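You operate a simulated robot arm through the tools that you are given. There is no shell and no other tool. Be economical: measure what you need, move in short steps, check, and stop when the job is done.

You run a simulated robot arm. Do the job below in one go: nothing can be reset, and whatever is moved stays where it is left.

JOB
Measure the steel sleeve beside the bench caliper and stand it on the plate with its size.
Fine: caliper open again.
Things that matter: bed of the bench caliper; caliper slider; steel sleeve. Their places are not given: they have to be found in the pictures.

The check looks at the end state, three seconds after you hand in, the way a careful person would. Anything else that was tipped, shoved, dropped, spilled or broken makes it a failure.

ROBOT AND FRAMES
A 7-joint arm with a two-finger parallel gripper, fixed in place. Base frame: the origin is at the foot of the arm, x ahead of it, y to its left, z up; the work surface is at about z = 0.9. Units: m, degrees, N and s.
With the tool pointing down near the work surface it reaches from about 0.3 to 0.68 m from the base axis. Its first joint turns from -66.0 to 66.0 degrees. Payload 1.57 kg.
The TCP is the grasp point between the finger pads, 0.03 m short of the fingertips. In the tool frame z runs along the fingers and y along their closing line. The gripper opens to 0.11 m. The fingers are 0.024 m wide and 0.012 m thick; the gripper's body (0.048 by 0.112 m) begins 0.078 m behind the TCP.
Orientation is told as [roll, pitch, yaw] about the base's x, y, z axes, in that order, counted from this pose: with the fingers straight down and closing along the base's y, the tool's x points along the base's -x, its y along +y and its z along -z.

CONTROLS
- The arm moves only by the tool send_rows. Its argument "steps" is a list of rows, each an object (a shift or turn left out is 0, a gripper value left out holds the last) with "delta_rot": the turn, a rotation vector about the base's x, y, z in units of 45 degrees (1.0 is 45 degrees), a list of three; "travel": the shift along the base's x, y, z in units of 400 mm (1.0 is 400 mm), a list of three; "grip": the opening in per cent of the stroke, from 0 (shut) to 100 (fully open). In form: [{"delta_rot": [ax, ay, az], "travel": [tx, ty, tz], "grip": grip}, ...]. A call has 1 to 20 rows; each row is the pose to reach, as a shift and turn from the pose commanded when the call began. A call with a number of a shift or a turn outside -1 to 1 is refused whole. A row lasts 0.2 s, in which the tool goes at most 0.05 m and 8.6 degrees; a call with a longer step from one row to the next is refused whole, and so is a gripper value outside its range. Where a pose cannot be reached the arm comes as near as it can. A force on the tool above 40 N (or 10 N above the force at the start of the call, whichever is more), or a blocked arm, ends the call early, and 0.2 s more pass. Each finger travels about 0.108 m/s and halts on what it meets, pressing with about 28 N; the grip force reading is that of the motor and also rises with nothing between the fingers. The clock runs only during rows and for 0.2 s after the last one: add rows that repeat a pose to give the fingers time. It gives the time, the measured TCP pose, the force on the tool (base axes), the opening and the grip force at its end, in the units of the frame above (readings bear some noise), with the torque about the TCP (base axes, N m) and any sound that the robot's microphone picked up.
- Cameras (640 x 400 px; columns grow to the right, rows downward): "scene" is fixed at [0.1732, -0.398, 1.4007]; the picture's right is [0.69, -0.72, 0.00], its down [-0.44, -0.43, -0.79] and it looks along [0.57, 0.55, -0.61] (base axes); focal length 366 px, centre (320, 200). "wrist" rides on the gripper at [0.07, 0.016, -0.141] in the tool frame; the picture's right is [-0.23, 0.97, 0.00], its down [-0.86, -0.20, -0.48] and it looks along [-0.47, -0.11, 0.88] (tool axes); focal length 222 px, centre (320, 200).
- get_image(camera): a new picture of that camera. It takes no simulated time.
- probe_pixels(camera, pixels): for up to 12 pixels [column, row] of the newest picture of that camera ("zoom" is the newest enlarged one), the place [x, y, z] in the base frame of the surface seen there, good to about 0.002 m. It takes no simulated time.
- zoom(camera, box): a new picture of the part [left, top, right, bottom] of that camera's present view, enlarged. It takes no simulated time.
- sign_off(): hands the job in; it is judged then, once.

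Keep the steps short. Do not move on a guess: measure, check each grasp and each placing, and mend mistakes. In all there are 80 turns and 38 pictures (those below and enlarged ones count). Leave the gripper open and the arm clear of the work at the hand-in unless told otherwise, and finish with a single line.

The tools are called after "Call:" as name(argument=value, ...) on one line, values as JSON. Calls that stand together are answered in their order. send_rows: Moves the arm, as the interface text tells. Its arguments: {"type":"object","properties":{"steps":{"type":"array"}},"required":["steps"]} The other tools are called the same way: get_image (camera) takes a picture; probe_pixels (camera, pixels) gives the place of the surface under pixels of a picture; zoom (camera, box) takes an enlarged picture of a part of a camera's view; sign_off () hands the job in.

At the start:

```text
t: 0.0
eef_pos: [0.3532, 0.0387, 1.1599]
tool_rot: [0.0, -0.1, -0.1]
force: [0.0, 0.2, -0.5]
wrist_torque: [-0.04, -0.01, 0.0]
finger_gap: 0.1098
gripper_force: 0.0
```

scene: 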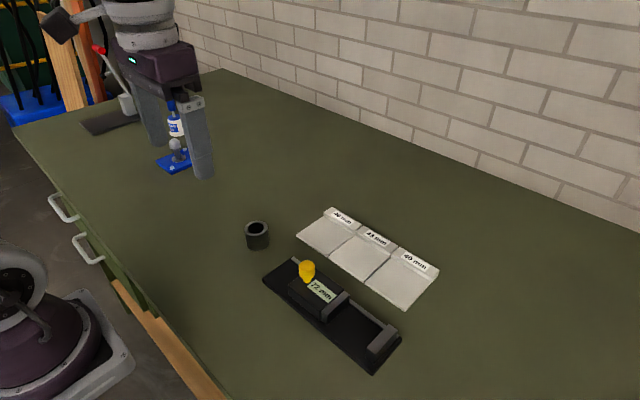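
wrist: 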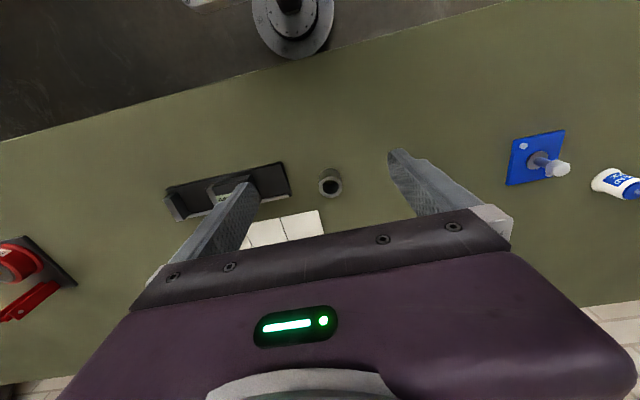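

I see the sleeve near (257,235), the caliper near (330,310) and the plates near (368,255) in the scene picture. I'll zoom in to read the details.

Call:
zoom(camera="scene", box=[230, 190, 450, 380])

Call:
probe_pixels(camera="scene", pixels=[[257, 223], [257, 247], [246, 230], [268, 230], [307, 266], [307, 280], [321, 290], [335, 305], [382, 340], [355, 330], [325, 237], [362, 257]])

```text
2.11 times, centred on (340, 285) of scene
```

zoom: 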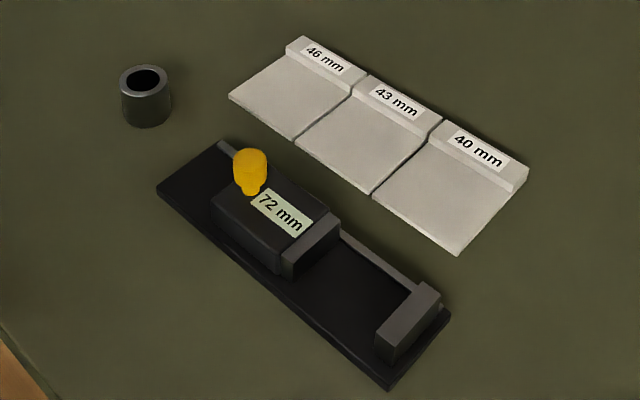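

```text
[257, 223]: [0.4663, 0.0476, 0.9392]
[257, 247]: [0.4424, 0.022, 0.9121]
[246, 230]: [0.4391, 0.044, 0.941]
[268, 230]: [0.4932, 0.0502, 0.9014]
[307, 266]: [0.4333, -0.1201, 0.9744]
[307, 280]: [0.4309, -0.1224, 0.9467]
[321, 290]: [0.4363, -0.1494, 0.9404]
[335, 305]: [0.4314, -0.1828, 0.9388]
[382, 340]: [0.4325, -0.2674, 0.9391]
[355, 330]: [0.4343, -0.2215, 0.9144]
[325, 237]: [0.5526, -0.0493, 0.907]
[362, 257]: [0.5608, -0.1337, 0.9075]
```

Next I'll probe the fine geometry in the zoomed picture: the sleeve rim, the jaw faces, the bed edges, the knob and the plates.

Call:
probe_pixels(camera="zoom", pixels=[[122, 82], [168, 82], [146, 68], [146, 96], [250, 156], [238, 170], [262, 170], [250, 190], [335, 220], [292, 256], [412, 290], [385, 330]])

Call:
probe_pixels(camera="zoom", pixels=[[165, 190], [385, 380], [220, 147], [445, 315], [370, 275], [340, 310], [292, 272], [330, 235], [232, 97], [298, 137], [372, 192], [457, 252]])

Call:
probe_pixels(camera="zoom", pixels=[[300, 42], [365, 78], [440, 122], [525, 170], [350, 88], [430, 135], [515, 188], [290, 58], [320, 60], [395, 98], [215, 195], [300, 200]])

```text
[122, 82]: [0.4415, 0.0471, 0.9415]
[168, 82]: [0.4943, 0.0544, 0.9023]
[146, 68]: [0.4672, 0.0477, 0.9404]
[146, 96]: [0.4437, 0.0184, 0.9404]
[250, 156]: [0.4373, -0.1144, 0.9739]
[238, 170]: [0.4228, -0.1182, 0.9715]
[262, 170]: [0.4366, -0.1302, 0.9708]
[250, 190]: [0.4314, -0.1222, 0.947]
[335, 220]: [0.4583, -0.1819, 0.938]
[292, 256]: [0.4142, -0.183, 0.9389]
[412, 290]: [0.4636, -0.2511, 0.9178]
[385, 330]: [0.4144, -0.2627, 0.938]
```

```text
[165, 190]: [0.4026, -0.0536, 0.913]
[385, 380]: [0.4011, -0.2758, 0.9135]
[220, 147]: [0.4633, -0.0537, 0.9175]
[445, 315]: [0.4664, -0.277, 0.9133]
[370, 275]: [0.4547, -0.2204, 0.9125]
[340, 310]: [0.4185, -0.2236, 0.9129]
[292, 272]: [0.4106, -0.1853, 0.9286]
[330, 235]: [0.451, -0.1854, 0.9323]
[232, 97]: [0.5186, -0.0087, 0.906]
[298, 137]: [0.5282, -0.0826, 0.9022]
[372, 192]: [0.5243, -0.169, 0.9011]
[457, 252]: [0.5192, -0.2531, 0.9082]
```

```text
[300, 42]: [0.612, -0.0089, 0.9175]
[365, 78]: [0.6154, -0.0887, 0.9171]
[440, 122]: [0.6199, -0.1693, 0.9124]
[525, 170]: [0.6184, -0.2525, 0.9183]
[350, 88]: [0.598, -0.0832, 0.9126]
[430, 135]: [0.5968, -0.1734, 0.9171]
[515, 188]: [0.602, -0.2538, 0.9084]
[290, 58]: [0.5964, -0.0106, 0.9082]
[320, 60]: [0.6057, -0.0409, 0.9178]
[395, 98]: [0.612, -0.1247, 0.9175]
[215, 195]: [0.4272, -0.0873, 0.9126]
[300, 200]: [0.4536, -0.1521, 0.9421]
```

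The geometry I read, with the jaws running along y:

| Item | Position (m) |
|---|---|
| Sleeve centre | about (0.457, 0.033), top z 0.941 |
| Fixed jaw face | y about -0.258 |
| Moving jaw face | y about -0.186 |
| Bed | z 0.913 |
| Knob | about (0.432, -0.122), z 0.945 to 0.974 |

Now I'll turn the tool towards yaw 90 so it closes along x, and move above the sleeve.

Call:
send_rows(steps=[{"delta_rot": [0, 0, 0.166], "travel": [0.04, 0, -0.04], "grip": 100}, {"delta_rot": [0, 0, 0.333], "travel": [0.09, 0, -0.08]}, {"delta_rot": [0, 0, 0.5], "travel": [0.13, -0.005, -0.12]}, {"delta_rot": [0, 0, 0.666], "travel": [0.17, -0.01, -0.16]}, {"delta_rot": [0, 0, 0.833], "travel": [0.22, -0.014, -0.2]}, {"delta_rot": [0, 0, 1.0], "travel": [0.26, -0.014, -0.25]}, {"delta_rot": [0, 0, 1.0], "travel": [0.26, -0.014, -0.25]}])

Call:
send_rows(steps=[{"delta_rot": [0, 0, 0.166]}, {"delta_rot": [0, 0, 0.333]}, {"delta_rot": [0, 0, 0.5]}, {"delta_rot": [0, 0, 0.666]}, {"delta_rot": [0, 0, 0.833]}, {"delta_rot": [0, 0, 1.0]}, {"delta_rot": [0, 0, 1.0]}, {"delta_rot": [0, 0, 1.0]}])

Call:
get_image(camera="wrist")

```text
t: 1.6
eef_pos: [0.4606, 0.0317, 1.0594]
tool_rot: [0.0, 0.0, 45.1]
force: [0.2, 0.4, -0.1]
wrist_torque: [0.0, -0.01, 0.02]
finger_gap: 0.1101
gripper_force: 0.0
```

```text
t: 3.4
eef_pos: [0.4592, 0.0337, 1.0594]
tool_rot: [-0.1, 0.0, 90.1]
force: [0.1, -0.4, -0.5]
wrist_torque: [-0.01, -0.04, 0.02]
finger_gap: 0.1101
gripper_force: 0.1
```

```text
34 pictures are left
```

wrist: 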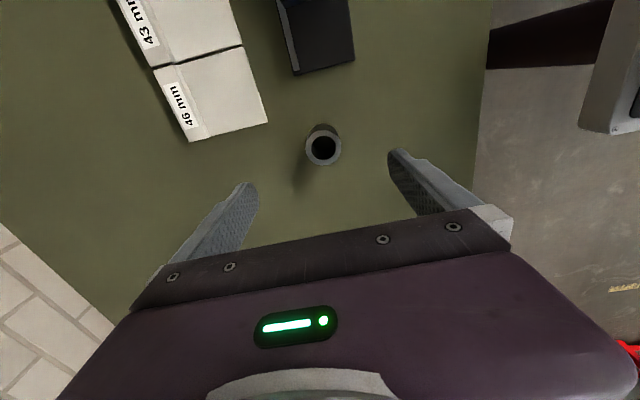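

The sleeve is at (323,147) between the fingers. I'll probe its rim to get the centre.

Call:
probe_pixels(camera="wrist", pixels=[[308, 148], [338, 148], [323, 133], [323, 162], [312, 138], [334, 158], [323, 147], [312, 158], [334, 138]])

```text
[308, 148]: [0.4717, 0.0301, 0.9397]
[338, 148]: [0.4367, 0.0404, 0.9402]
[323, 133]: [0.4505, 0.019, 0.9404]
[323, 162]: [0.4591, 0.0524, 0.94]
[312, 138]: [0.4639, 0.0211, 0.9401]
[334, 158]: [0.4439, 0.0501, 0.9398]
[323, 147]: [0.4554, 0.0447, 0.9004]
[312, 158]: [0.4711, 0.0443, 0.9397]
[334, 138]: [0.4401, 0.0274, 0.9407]
```

The sleeve centre is (0.4545, 0.0355). I'll shift over it, descend to z 0.940 and close.

Call:
send_rows(steps=[{"travel": [-0.009, 0.005, -0.075]}, {"travel": [-0.009, 0.005, -0.15]}, {"travel": [-0.009, 0.005, -0.225]}, {"travel": [-0.009, 0.005, -0.298]}, {"travel": [-0.009, 0.005, -0.298]}, {"travel": [-0.009, 0.005, -0.298], "grip": 20}, {"travel": [-0.009, 0.005, -0.298], "grip": 20}, {"travel": [-0.009, 0.005, -0.298], "grip": 20}, {"travel": [-0.009, 0.005, -0.298], "grip": 20}])

Call:
get_image(camera="wrist")

```text
t: 5.4
eef_pos: [0.4547, 0.0367, 0.9401]
tool_rot: [-0.1, 0.0, 90.0]
force: [-0.7, -1.3, -0.2]
wrist_torque: [0.03, -0.01, 0.02]
finger_gap: 0.0424
gripper_force: 27.7
```

```text
33 pictures are left
```

wrist: 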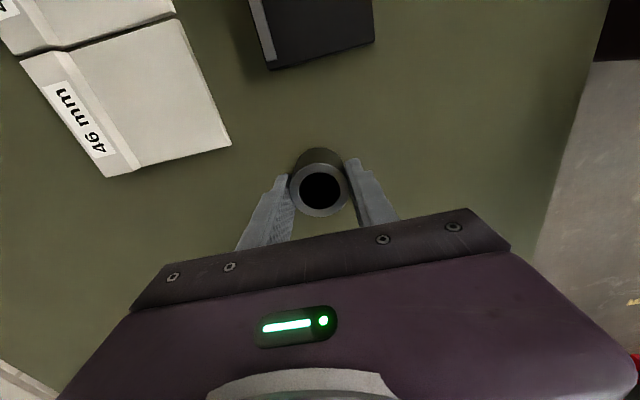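

The sleeve is held with a gap reading of 0.0424. I'll lift it and carry it over the gap between the jaws, stopping above.

Call:
send_rows(steps=[{"travel": [0, 0, 0.08]}, {"travel": [0, 0, 0.16]}, {"travel": [0, 0, 0.23]}, {"travel": [-0.008, -0.1, 0.23]}, {"travel": [-0.016, -0.2, 0.23]}, {"travel": [-0.024, -0.3, 0.23]}, {"travel": [-0.032, -0.4, 0.23]}, {"travel": [-0.04, -0.5, 0.23]}, {"travel": [-0.044, -0.6, 0.23]}, {"travel": [-0.044, -0.659, 0.23]}, {"travel": [-0.044, -0.659, 0.18]}, {"travel": [-0.044, -0.659, 0.14]}, {"travel": [-0.044, -0.659, 0.14]}])

Call:
zoom(camera="scene", box=[230, 190, 450, 380])

Call:
get_image(camera="wrist")

```text
t: 8.2
eef_pos: [0.4346, -0.2263, 0.9963]
tool_rot: [0.0, 0.1, 90.0]
force: [0.7, 0.4, -2.6]
wrist_torque: [-0.03, -0.02, 0.01]
finger_gap: 0.0424
gripper_force: 27.7
```

```text
2.11 times, centred on (340, 285) of scene
```

zoom: 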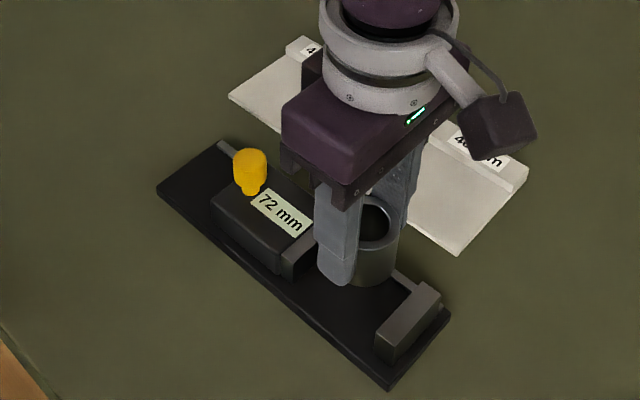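

```text
31 pictures are left
```

wrist: 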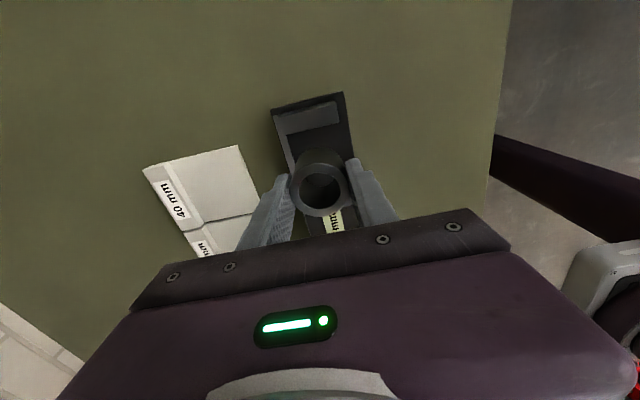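

The sleeve lines up with the gap between the jaws. I'll lower it gently to the bed, watching the force.

Call:
send_rows(steps=[{"travel": [0.003, 0, -0.03]}, {"travel": [0.003, 0, -0.06]}, {"travel": [0.003, 0, -0.085]}, {"travel": [0.003, 0, -0.1]}, {"travel": [0.003, 0, -0.105]}, {"travel": [0.003, 0, -0.105]}])

Call:
zoom(camera="scene", box=[280, 240, 420, 380])

```text
t: 9.6
eef_pos: [0.4389, -0.2261, 0.9542]
tool_rot: [0.1, 0.0, 90.1]
force: [-1.2, -0.2, -1.8]
wrist_torque: [0.0, 0.03, -0.01]
finger_gap: 0.0424
gripper_force: 27.5
```

```text
2.86 times, centred on (350, 310) of scene
```

zoom: 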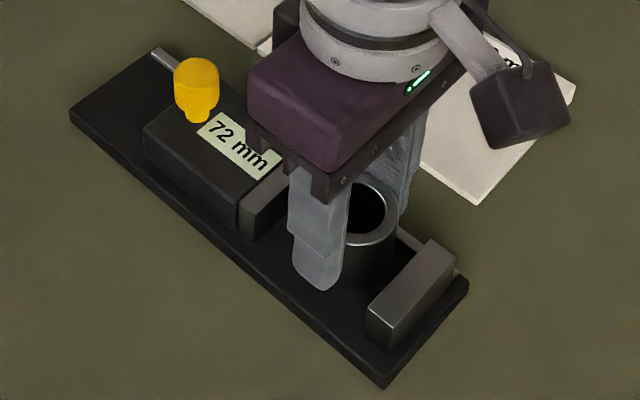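

There's no contact yet; the force is just the sleeve's weight. I'll lower another 1–2 mm.

Call:
send_rows(steps=[{"travel": [0, 0, -0.0015]}, {"travel": [0, 0, -0.003]}, {"travel": [0, 0, -0.003]}])

```text
t: 10.4
eef_pos: [0.438, -0.2282, 0.9536]
tool_rot: [0.0, 0.1, 90.0]
force: [-0.6, -0.5, -2.1]
wrist_torque: [-0.02, 0.01, 0.0]
finger_gap: 0.0425
gripper_force: 27.8
```

Call:
send_rows(steps=[{"travel": [0, 0, -0.0015]}, {"travel": [0, 0, -0.003]}, {"travel": [0, 0, -0.003]}])

```text
t: 11.2
eef_pos: [0.4373, -0.2272, 0.9524]
tool_rot: [0.0, 0.0, 90.0]
force: [0.8, 0.3, -2.5]
wrist_torque: [-0.03, 0.0, 0.06]
finger_gap: 0.0425
gripper_force: 27.8
```

There's still no contact, so I'll lower a little more.

Call:
send_rows(steps=[{"travel": [0, 0, -0.0015]}, {"travel": [0, 0, -0.003]}, {"travel": [0, 0, -0.003]}])

```text
t: 12.0
eef_pos: [0.4374, -0.2269, 0.9516]
tool_rot: [0.0, 0.0, 89.9]
force: [0.4, 0.1, -2.4]
wrist_torque: [0.0, 0.0, 0.04]
finger_gap: 0.0424
gripper_force: 27.9
```

Call:
send_rows(steps=[{"travel": [0, 0, -0.0015]}, {"travel": [0, 0, -0.003]}, {"travel": [0, 0, -0.003]}])

```text
t: 12.8
eef_pos: [0.438, -0.2278, 0.9498]
tool_rot: [-0.2, 0.1, 90.0]
force: [-0.1, -1.0, 21.6]
wrist_torque: [-0.11, 0.14, 0.06]
finger_gap: 0.0425
gripper_force: 28.2
```

Contact at 21.6 N. I'll ease up about 0.5 mm, open, then rise straight up.

Call:
send_rows(steps=[{"travel": [0, 0, 0.0015]}, {"travel": [0, 0, 0.0015], "grip": 62}, {"travel": [0, 0, 0.0015], "grip": 62}, {"travel": [0, 0, 0.05]}, {"travel": [0, 0, 0.12]}, {"travel": [0, 0, 0.2]}, {"travel": [0, 0, 0.2]}])

Call:
zoom(camera="scene", box=[280, 240, 420, 380])

```text
t: 14.4
eef_pos: [0.4358, -0.2252, 1.03]
tool_rot: [0.0, -0.1, 89.9]
force: [-1.1, 0.1, 0.9]
wrist_torque: [-0.04, 0.01, 0.0]
finger_gap: 0.0681
gripper_force: 0.0
```

```text
2.86 times, centred on (350, 310) of scene
```

zoom: 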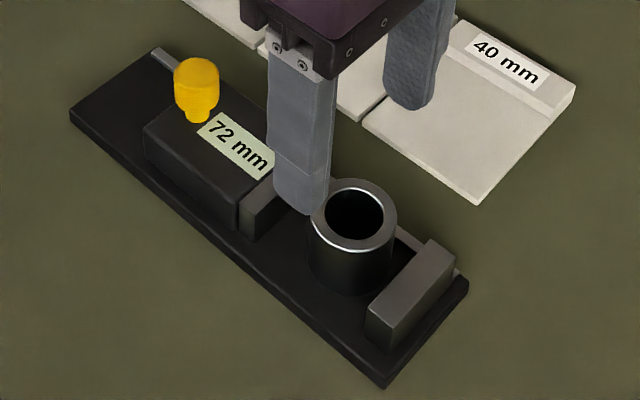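

The sleeve stands freely between the jaws. I'll move above the knob and locate it with the wrist camera.

Call:
send_rows(steps=[{"travel": [-0.003, 0.09, 0.04]}, {"travel": [-0.008, 0.18, 0.04]}, {"travel": [-0.01, 0.261, 0.04]}, {"travel": [-0.01, 0.261, 0.04]}])

Call:
get_image(camera="wrist")

```text
t: 15.4
eef_pos: [0.4344, -0.1202, 1.0476]
tool_rot: [0.0, 0.0, 89.9]
force: [-0.2, 0.3, 0.1]
wrist_torque: [0.01, 0.01, -0.01]
finger_gap: 0.0677
gripper_force: 0.0
```

```text
28 pictures are left
```

wrist: 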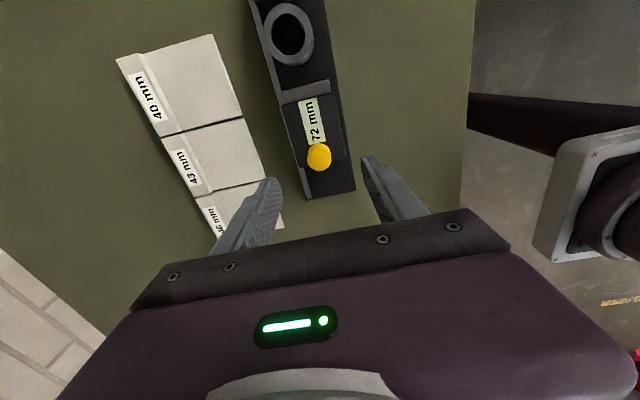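

Call:
probe_pixels(camera="wrist", pixels=[[309, 156], [329, 156], [319, 147], [319, 166], [319, 156], [312, 150], [327, 164]])

```text
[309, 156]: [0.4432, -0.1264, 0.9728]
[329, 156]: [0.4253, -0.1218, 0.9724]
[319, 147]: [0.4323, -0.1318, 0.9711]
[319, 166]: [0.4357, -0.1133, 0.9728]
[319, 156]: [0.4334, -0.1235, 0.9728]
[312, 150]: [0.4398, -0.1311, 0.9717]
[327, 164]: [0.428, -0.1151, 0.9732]
```

The knob centre is (0.434, -0.1235) with its top at 0.973. I'll descend to TCP z 0.979, which puts the tips at 0.949, and grip it.

Call:
send_rows(steps=[{"travel": [0.002, -0.004, -0.07]}, {"travel": [0.002, -0.004, -0.13]}, {"travel": [0.002, -0.004, -0.168]}, {"travel": [0.002, -0.004, -0.168]}, {"travel": [0.002, -0.004, -0.168], "grip": 5}, {"travel": [0.002, -0.004, -0.168], "grip": 5}, {"travel": [0.002, -0.004, -0.168], "grip": 5}])

Call:
zoom(camera="scene", box=[280, 240, 420, 380])

```text
t: 17.0
eef_pos: [0.4341, -0.1271, 0.9787]
tool_rot: [0.0, -0.1, 89.9]
force: [6.3, -0.1, -11.9]
wrist_torque: [-0.22, -0.2, -0.05]
finger_gap: 0.025
gripper_force: 36.4
```

```text
2.86 times, centred on (350, 310) of scene
```

zoom: 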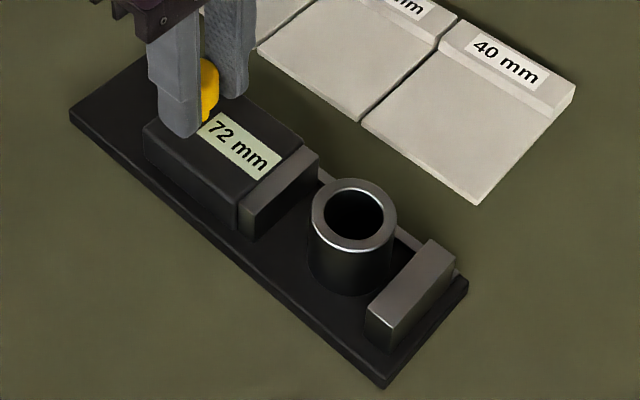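

The knob is gripped with a gap of 0.025. I'll slide it slowly towards -y, first by 16 mm.

Call:
send_rows(steps=[{"travel": [0, -0.01, 0]}, {"travel": [0, -0.02, 0]}, {"travel": [0, -0.03, 0]}, {"travel": [0, -0.04, 0]}, {"travel": [0, -0.04, 0]}])

Call:
zoom(camera="scene", box=[280, 240, 420, 380])

```text
t: 18.2
eef_pos: [0.4354, -0.142, 0.9784]
tool_rot: [0.1, 0.1, 90.0]
force: [5.7, 1.2, -28.9]
wrist_torque: [-0.07, -0.21, -0.01]
finger_gap: 0.0247
gripper_force: 37.1
```

```text
2.86 times, centred on (350, 310) of scene
```

zoom: 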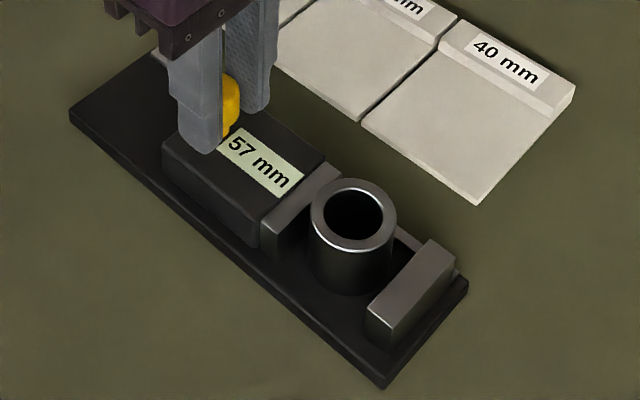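

The display reads 57 mm and it slides well. The knob pulls the tool down with -29 N, so I'll lower 1 mm to relieve that and continue another 10 mm.

Call:
send_rows(steps=[{"travel": [0, 0, -0.0025]}, {"travel": [0, -0.008, -0.0025]}, {"travel": [0, -0.016, -0.0025]}, {"travel": [0, -0.025, -0.0025]}, {"travel": [0, -0.025, -0.0025]}])

Call:
zoom(camera="scene", box=[280, 240, 420, 380])

```text
t: 19.4
eef_pos: [0.4347, -0.1506, 0.978]
tool_rot: [-0.1, 0.2, 90.0]
force: [-2.7, 2.0, 23.0]
wrist_torque: [0.66, 0.28, -0.07]
finger_gap: 0.0248
gripper_force: 36.2
```

```text
2.86 times, centred on (350, 310) of scene
```

zoom: 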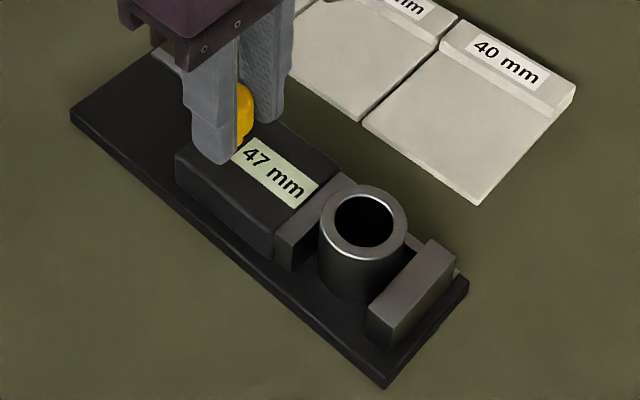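

The display reads 47 mm and the sleeve is being pushed along upright. I'll move a few more millimetres in small steps until it stops.

Call:
send_rows(steps=[{"travel": [0, -0.003, 0.001]}, {"travel": [0, -0.006, 0.001]}, {"travel": [0, -0.009, 0.001]}, {"travel": [0, -0.012, 0.001]}, {"travel": [0, -0.012, 0.001]}])

Call:
zoom(camera="scene", box=[280, 240, 420, 380])

```text
t: 20.6
eef_pos: [0.4345, -0.1558, 0.9775]
tool_rot: [-0.1, 0.0, 90.1]
force: [6.8, 12.5, 27.2]
wrist_torque: [0.48, 0.05, 0.0]
finger_gap: 0.0248
gripper_force: 36.4
```

```text
2.86 times, centred on (350, 310) of scene
```

zoom: 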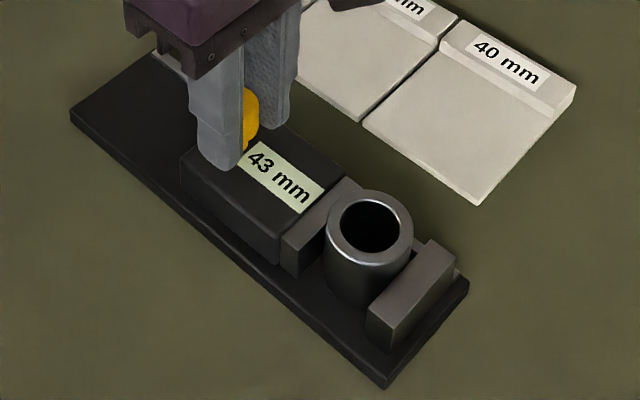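

It reads 43 mm with resistance of 12.5 N. One small extra push will confirm it has stopped.

Call:
send_rows(steps=[{"travel": [0, -0.002, 0.001]}, {"travel": [0, -0.002, 0.001]}])

Call:
zoom(camera="scene", box=[310, 260, 420, 370])

```text
t: 21.2
eef_pos: [0.4344, -0.1545, 0.9774]
tool_rot: [0.1, -0.1, 90.0]
force: [4.2, 22.7, 12.4]
wrist_torque: [0.64, -0.21, 0.02]
finger_gap: 0.0247
gripper_force: 36.3
```

```text
3.64 times, centred on (365, 315) of scene
```

zoom: 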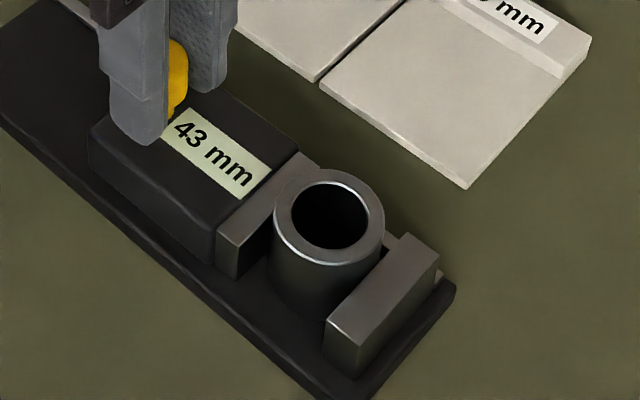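

The sleeve measures 43 mm: the resistance rose to 22.7 N and the reading held. Now I'll slide the caliper open again, about 32 mm.

Call:
send_rows(steps=[{"travel": [0, 0.01, 0]}, {"travel": [0, 0.02, 0]}, {"travel": [0, 0.03, 0]}, {"travel": [0, 0.04, 0]}, {"travel": [0, 0.05, 0]}, {"travel": [0, 0.06, 0]}, {"travel": [0, 0.07, 0]}, {"travel": [0, 0.08, 0]}, {"travel": [0, 0.08, 0]}])

Call:
zoom(camera="scene", box=[280, 240, 420, 380])

```text
t: 23.2
eef_pos: [0.4352, -0.1261, 0.9796]
tool_rot: [0.0, 0.1, 90.0]
force: [12.0, -22.3, -20.8]
wrist_torque: [-0.74, -0.69, -0.12]
finger_gap: 0.0248
gripper_force: 36.7
```

```text
2.86 times, centred on (350, 310) of scene
```

zoom: 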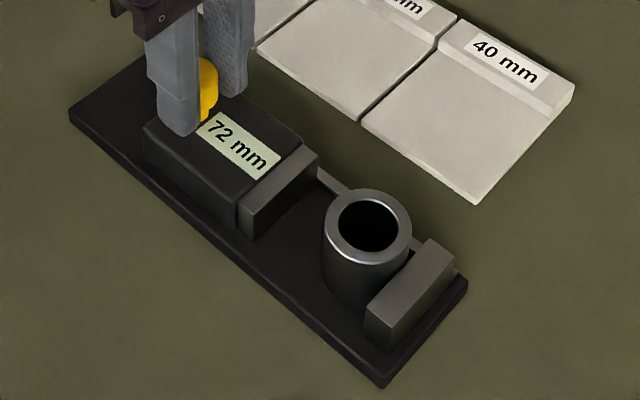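

The caliper is back at 72 mm, at its end stop. I'll ease off, open, rise and move above the sleeve.

Call:
send_rows(steps=[{"travel": [0, -0.004, 0]}, {"travel": [0, -0.004, 0], "grip": 62}, {"travel": [0, -0.004, 0], "grip": 62}, {"travel": [0, -0.004, 0], "grip": 62}, {"travel": [0, -0.004, 0.09]}, {"travel": [0, -0.004, 0.18]}, {"travel": [0, -0.1, 0.18]}, {"travel": [0.003, -0.2, 0.18]}, {"travel": [0.006, -0.28, 0.18]}, {"travel": [0.006, -0.28, 0.18]}])

Call:
get_image(camera="wrist")

```text
t: 25.4
eef_pos: [0.4365, -0.2336, 1.0517]
tool_rot: [0.0, 0.1, 90.1]
force: [-0.7, 0.0, -0.3]
wrist_torque: [0.06, 0.0, -0.01]
finger_gap: 0.0682
gripper_force: 0.0
```

```text
21 pictures are left
```

wrist: 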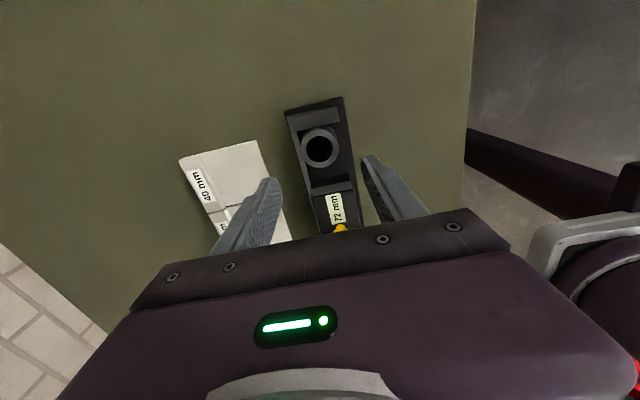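

Call:
probe_pixels(camera="wrist", pixels=[[304, 148], [336, 148], [320, 133], [320, 163], [308, 137], [332, 159], [308, 159], [332, 137]])

```text
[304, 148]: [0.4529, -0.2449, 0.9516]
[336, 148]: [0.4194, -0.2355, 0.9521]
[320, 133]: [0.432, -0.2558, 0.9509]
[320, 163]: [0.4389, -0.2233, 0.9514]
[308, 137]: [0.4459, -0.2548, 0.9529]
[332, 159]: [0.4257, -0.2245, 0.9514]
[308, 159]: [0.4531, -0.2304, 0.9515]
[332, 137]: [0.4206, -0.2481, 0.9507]
```

The sleeve centre is now about (0.436, -0.2395) with its top at 0.951. I'll descend to the same grip height and close.

Call:
send_rows(steps=[{"travel": [-0.004, -0.007, -0.08]}, {"travel": [-0.004, -0.007, -0.16]}, {"travel": [-0.004, -0.007, -0.22]}, {"travel": [-0.004, -0.007, -0.248]}, {"travel": [-0.004, -0.007, -0.248]}, {"travel": [-0.004, -0.007, -0.248], "grip": 20}, {"travel": [-0.004, -0.007, -0.248], "grip": 20}, {"travel": [-0.004, -0.007, -0.248], "grip": 20}])

```text
t: 27.2
eef_pos: [0.4318, -0.2373, 0.9517]
tool_rot: [0.1, 0.1, 90.1]
force: [-0.1, 0.1, -1.1]
wrist_torque: [-0.03, -0.04, -0.02]
finger_gap: 0.0426
gripper_force: 27.5
```

The sleeve is held with a gap of 0.0426. I'll lift it and carry it above the 43 mm plate, centred near (0.555, -0.1285).

Call:
send_rows(steps=[{"travel": [0, 0, 0.08]}, {"travel": [0, 0, 0.16]}, {"travel": [0, 0, 0.2]}, {"travel": [0.08, 0.04, 0.2]}, {"travel": [0.16, 0.1, 0.2]}, {"travel": [0.22, 0.17, 0.2]}, {"travel": [0.27, 0.23, 0.2]}, {"travel": [0.3025, 0.276, 0.18]}, {"travel": [0.3025, 0.276, 0.15]}, {"travel": [0.3025, 0.276, 0.15]}, {"travel": [0.3025, 0.276, 0.15]}])

Call:
get_image(camera="wrist")

Call:
zoom(camera="scene", box=[280, 180, 450, 340])

```text
t: 29.6
eef_pos: [0.5575, -0.1298, 1.0119]
tool_rot: [0.1, 0.0, 90.0]
force: [-0.6, -0.5, -2.3]
wrist_torque: [-0.01, -0.01, -0.04]
finger_gap: 0.0423
gripper_force: 28.4
```

```text
20 pictures are left
```

wrist: 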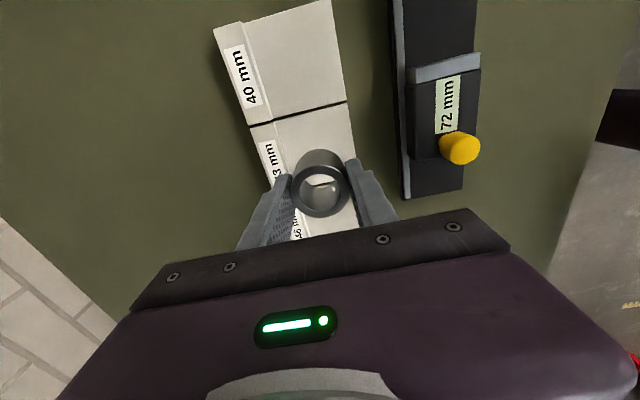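

```text
2.50 times, centred on (365, 260) of scene
```

zoom: 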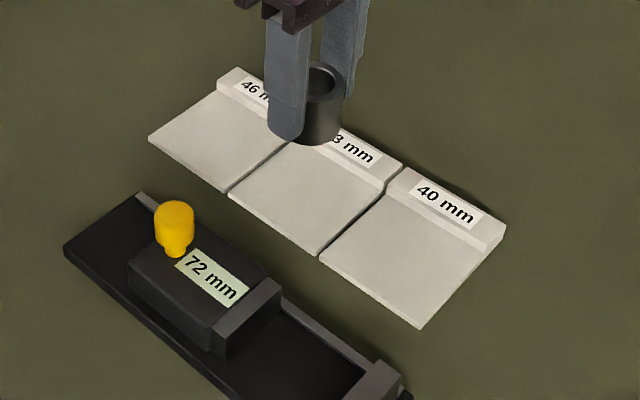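

I'll check the 43 plate's edges: front corners at (231,193) and (318,253), and the ridge foot near (385,190).

Call:
probe_pixels(camera="zoom", pixels=[[232, 194], [318, 251], [380, 190], [225, 188], [324, 256], [386, 182], [280, 205], [392, 178]])

```text
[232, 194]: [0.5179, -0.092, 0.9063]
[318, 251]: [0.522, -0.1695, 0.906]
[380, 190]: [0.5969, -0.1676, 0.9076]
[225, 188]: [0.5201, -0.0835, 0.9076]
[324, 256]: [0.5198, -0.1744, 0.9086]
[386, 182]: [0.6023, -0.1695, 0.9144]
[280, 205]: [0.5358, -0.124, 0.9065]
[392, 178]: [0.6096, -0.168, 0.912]
```

The plate spans y -0.088 to -0.171 and x 0.519 to 0.599, with its top at 0.907. The pose is well centred, so I'll lower to just above the plate.

Call:
send_rows(steps=[{"travel": [-0.004, 0, -0.05]}, {"travel": [-0.004, 0, -0.1]}, {"travel": [-0.004, 0, -0.135]}, {"travel": [-0.004, 0, -0.155]}, {"travel": [-0.004, 0, -0.16]}, {"travel": [-0.004, 0, -0.16]}])

Call:
send_rows(steps=[{"travel": [0, 0, -0.0015]}, {"travel": [0, 0, -0.003]}, {"travel": [0, 0, -0.003]}])

```text
t: 31.0
eef_pos: [0.5553, -0.1288, 0.9488]
tool_rot: [0.1, -0.1, 90.1]
force: [0.7, 0.7, -2.7]
wrist_torque: [0.01, -0.01, -0.01]
finger_gap: 0.0424
gripper_force: 27.6
```

```text
t: 31.8
eef_pos: [0.5545, -0.1286, 0.9461]
tool_rot: [0.0, 0.1, 90.1]
force: [-0.1, 0.2, -3.0]
wrist_torque: [-0.01, -0.01, 0.0]
finger_gap: 0.0421
gripper_force: 27.0
```

No contact yet, so I'll keep creeping down.

Call:
send_rows(steps=[{"travel": [0, 0, -0.0015]}, {"travel": [0, 0, -0.003]}, {"travel": [0, 0, -0.003]}])

```text
t: 32.6
eef_pos: [0.5543, -0.1288, 0.9464]
tool_rot: [-0.1, 0.0, 90.1]
force: [-4.2, 3.6, 19.1]
wrist_torque: [0.1, 0.16, 0.0]
finger_gap: 0.0424
gripper_force: 28.7
```

Contact at 19 N. I'll ease up slightly, open only to about 0.053 to stay clear of the ridge, and rise.

Call:
send_rows(steps=[{"travel": [0, 0, 0.0015]}, {"travel": [0, 0, 0.0015], "grip": 48}, {"travel": [0, 0, 0.0015], "grip": 48}, {"travel": [0, 0, 0.04]}, {"travel": [0, 0, 0.12]}, {"travel": [0, 0, 0.24]}, {"travel": [-0.08, 0.06, 0.35], "grip": 100}, {"travel": [-0.18, 0.14, 0.4]}, {"travel": [-0.28, 0.2, 0.4]}, {"travel": [-0.28, 0.3, 0.4]}, {"travel": [-0.28, 0.3, 0.4]}])

Call:
get_image(camera="scene")

Call:
zoom(camera="scene", box=[250, 190, 450, 380])

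```text
refused: row 7 steps farther than a row can; nothing moved
```

```text
18 pictures are left
```

scene: 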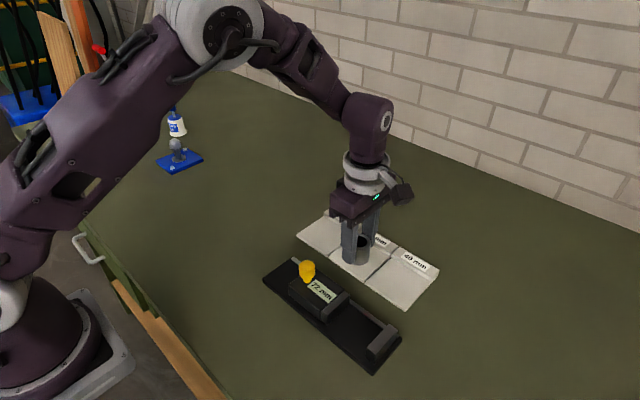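

```text
2.11 times, centred on (350, 285) of scene
```

zoom: 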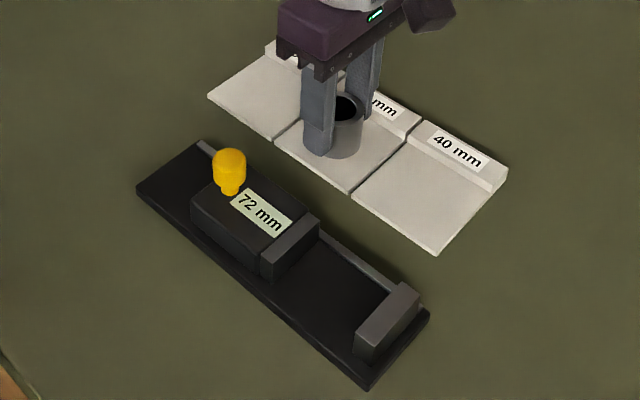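

That call was refused because one step was too long, and nothing moved. I'll repeat it with shorter steps.

Call:
send_rows(steps=[{"travel": [0, 0, 0.0015]}, {"travel": [0, 0, 0.0015], "grip": 48}, {"travel": [0, 0, 0.0015], "grip": 48}, {"travel": [0, 0, 0.04]}, {"travel": [0, 0, 0.12]}, {"travel": [0, 0, 0.22]}, {"travel": [0, 0, 0.32]}, {"travel": [-0.05, 0.06, 0.36]}, {"travel": [-0.11, 0.12, 0.36]}, {"travel": [-0.17, 0.2, 0.36], "grip": 100}, {"travel": [-0.23, 0.28, 0.36]}, {"travel": [-0.28, 0.36, 0.36]}, {"travel": [-0.28, 0.36, 0.36]}, {"travel": [-0.28, 0.36, 0.36]}])

Call:
get_image(camera="scene")

Call:
zoom(camera="scene", box=[250, 190, 450, 380])

```text
t: 35.6
eef_pos: [0.4441, 0.0157, 1.0895]
tool_rot: [0.0, -0.1, 90.0]
force: [0.8, 0.4, -0.1]
wrist_torque: [0.02, -0.03, 0.01]
finger_gap: 0.11
gripper_force: 0.1
```

```text
16 pictures are left
```

scene: 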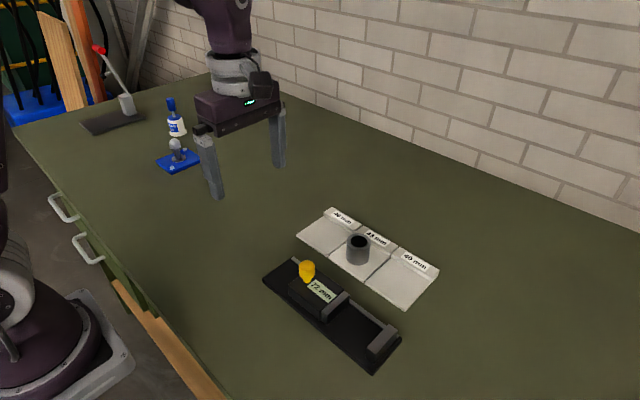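

```text
2.11 times, centred on (350, 285) of scene
```

zoom: 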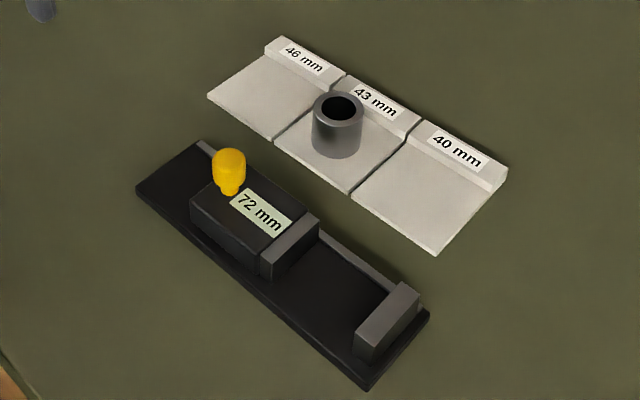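

The sleeve stands upright on the 43 mm plate and the caliper is open at 72 mm. The gripper is open and clear, and nothing else was disturbed, so I'm handing in.

Call:
sign_off()

```text
The job is handed in.
```

The sleeve measured 43 mm and stands on the 43 mm plate, with the caliper open again at 72 mm.
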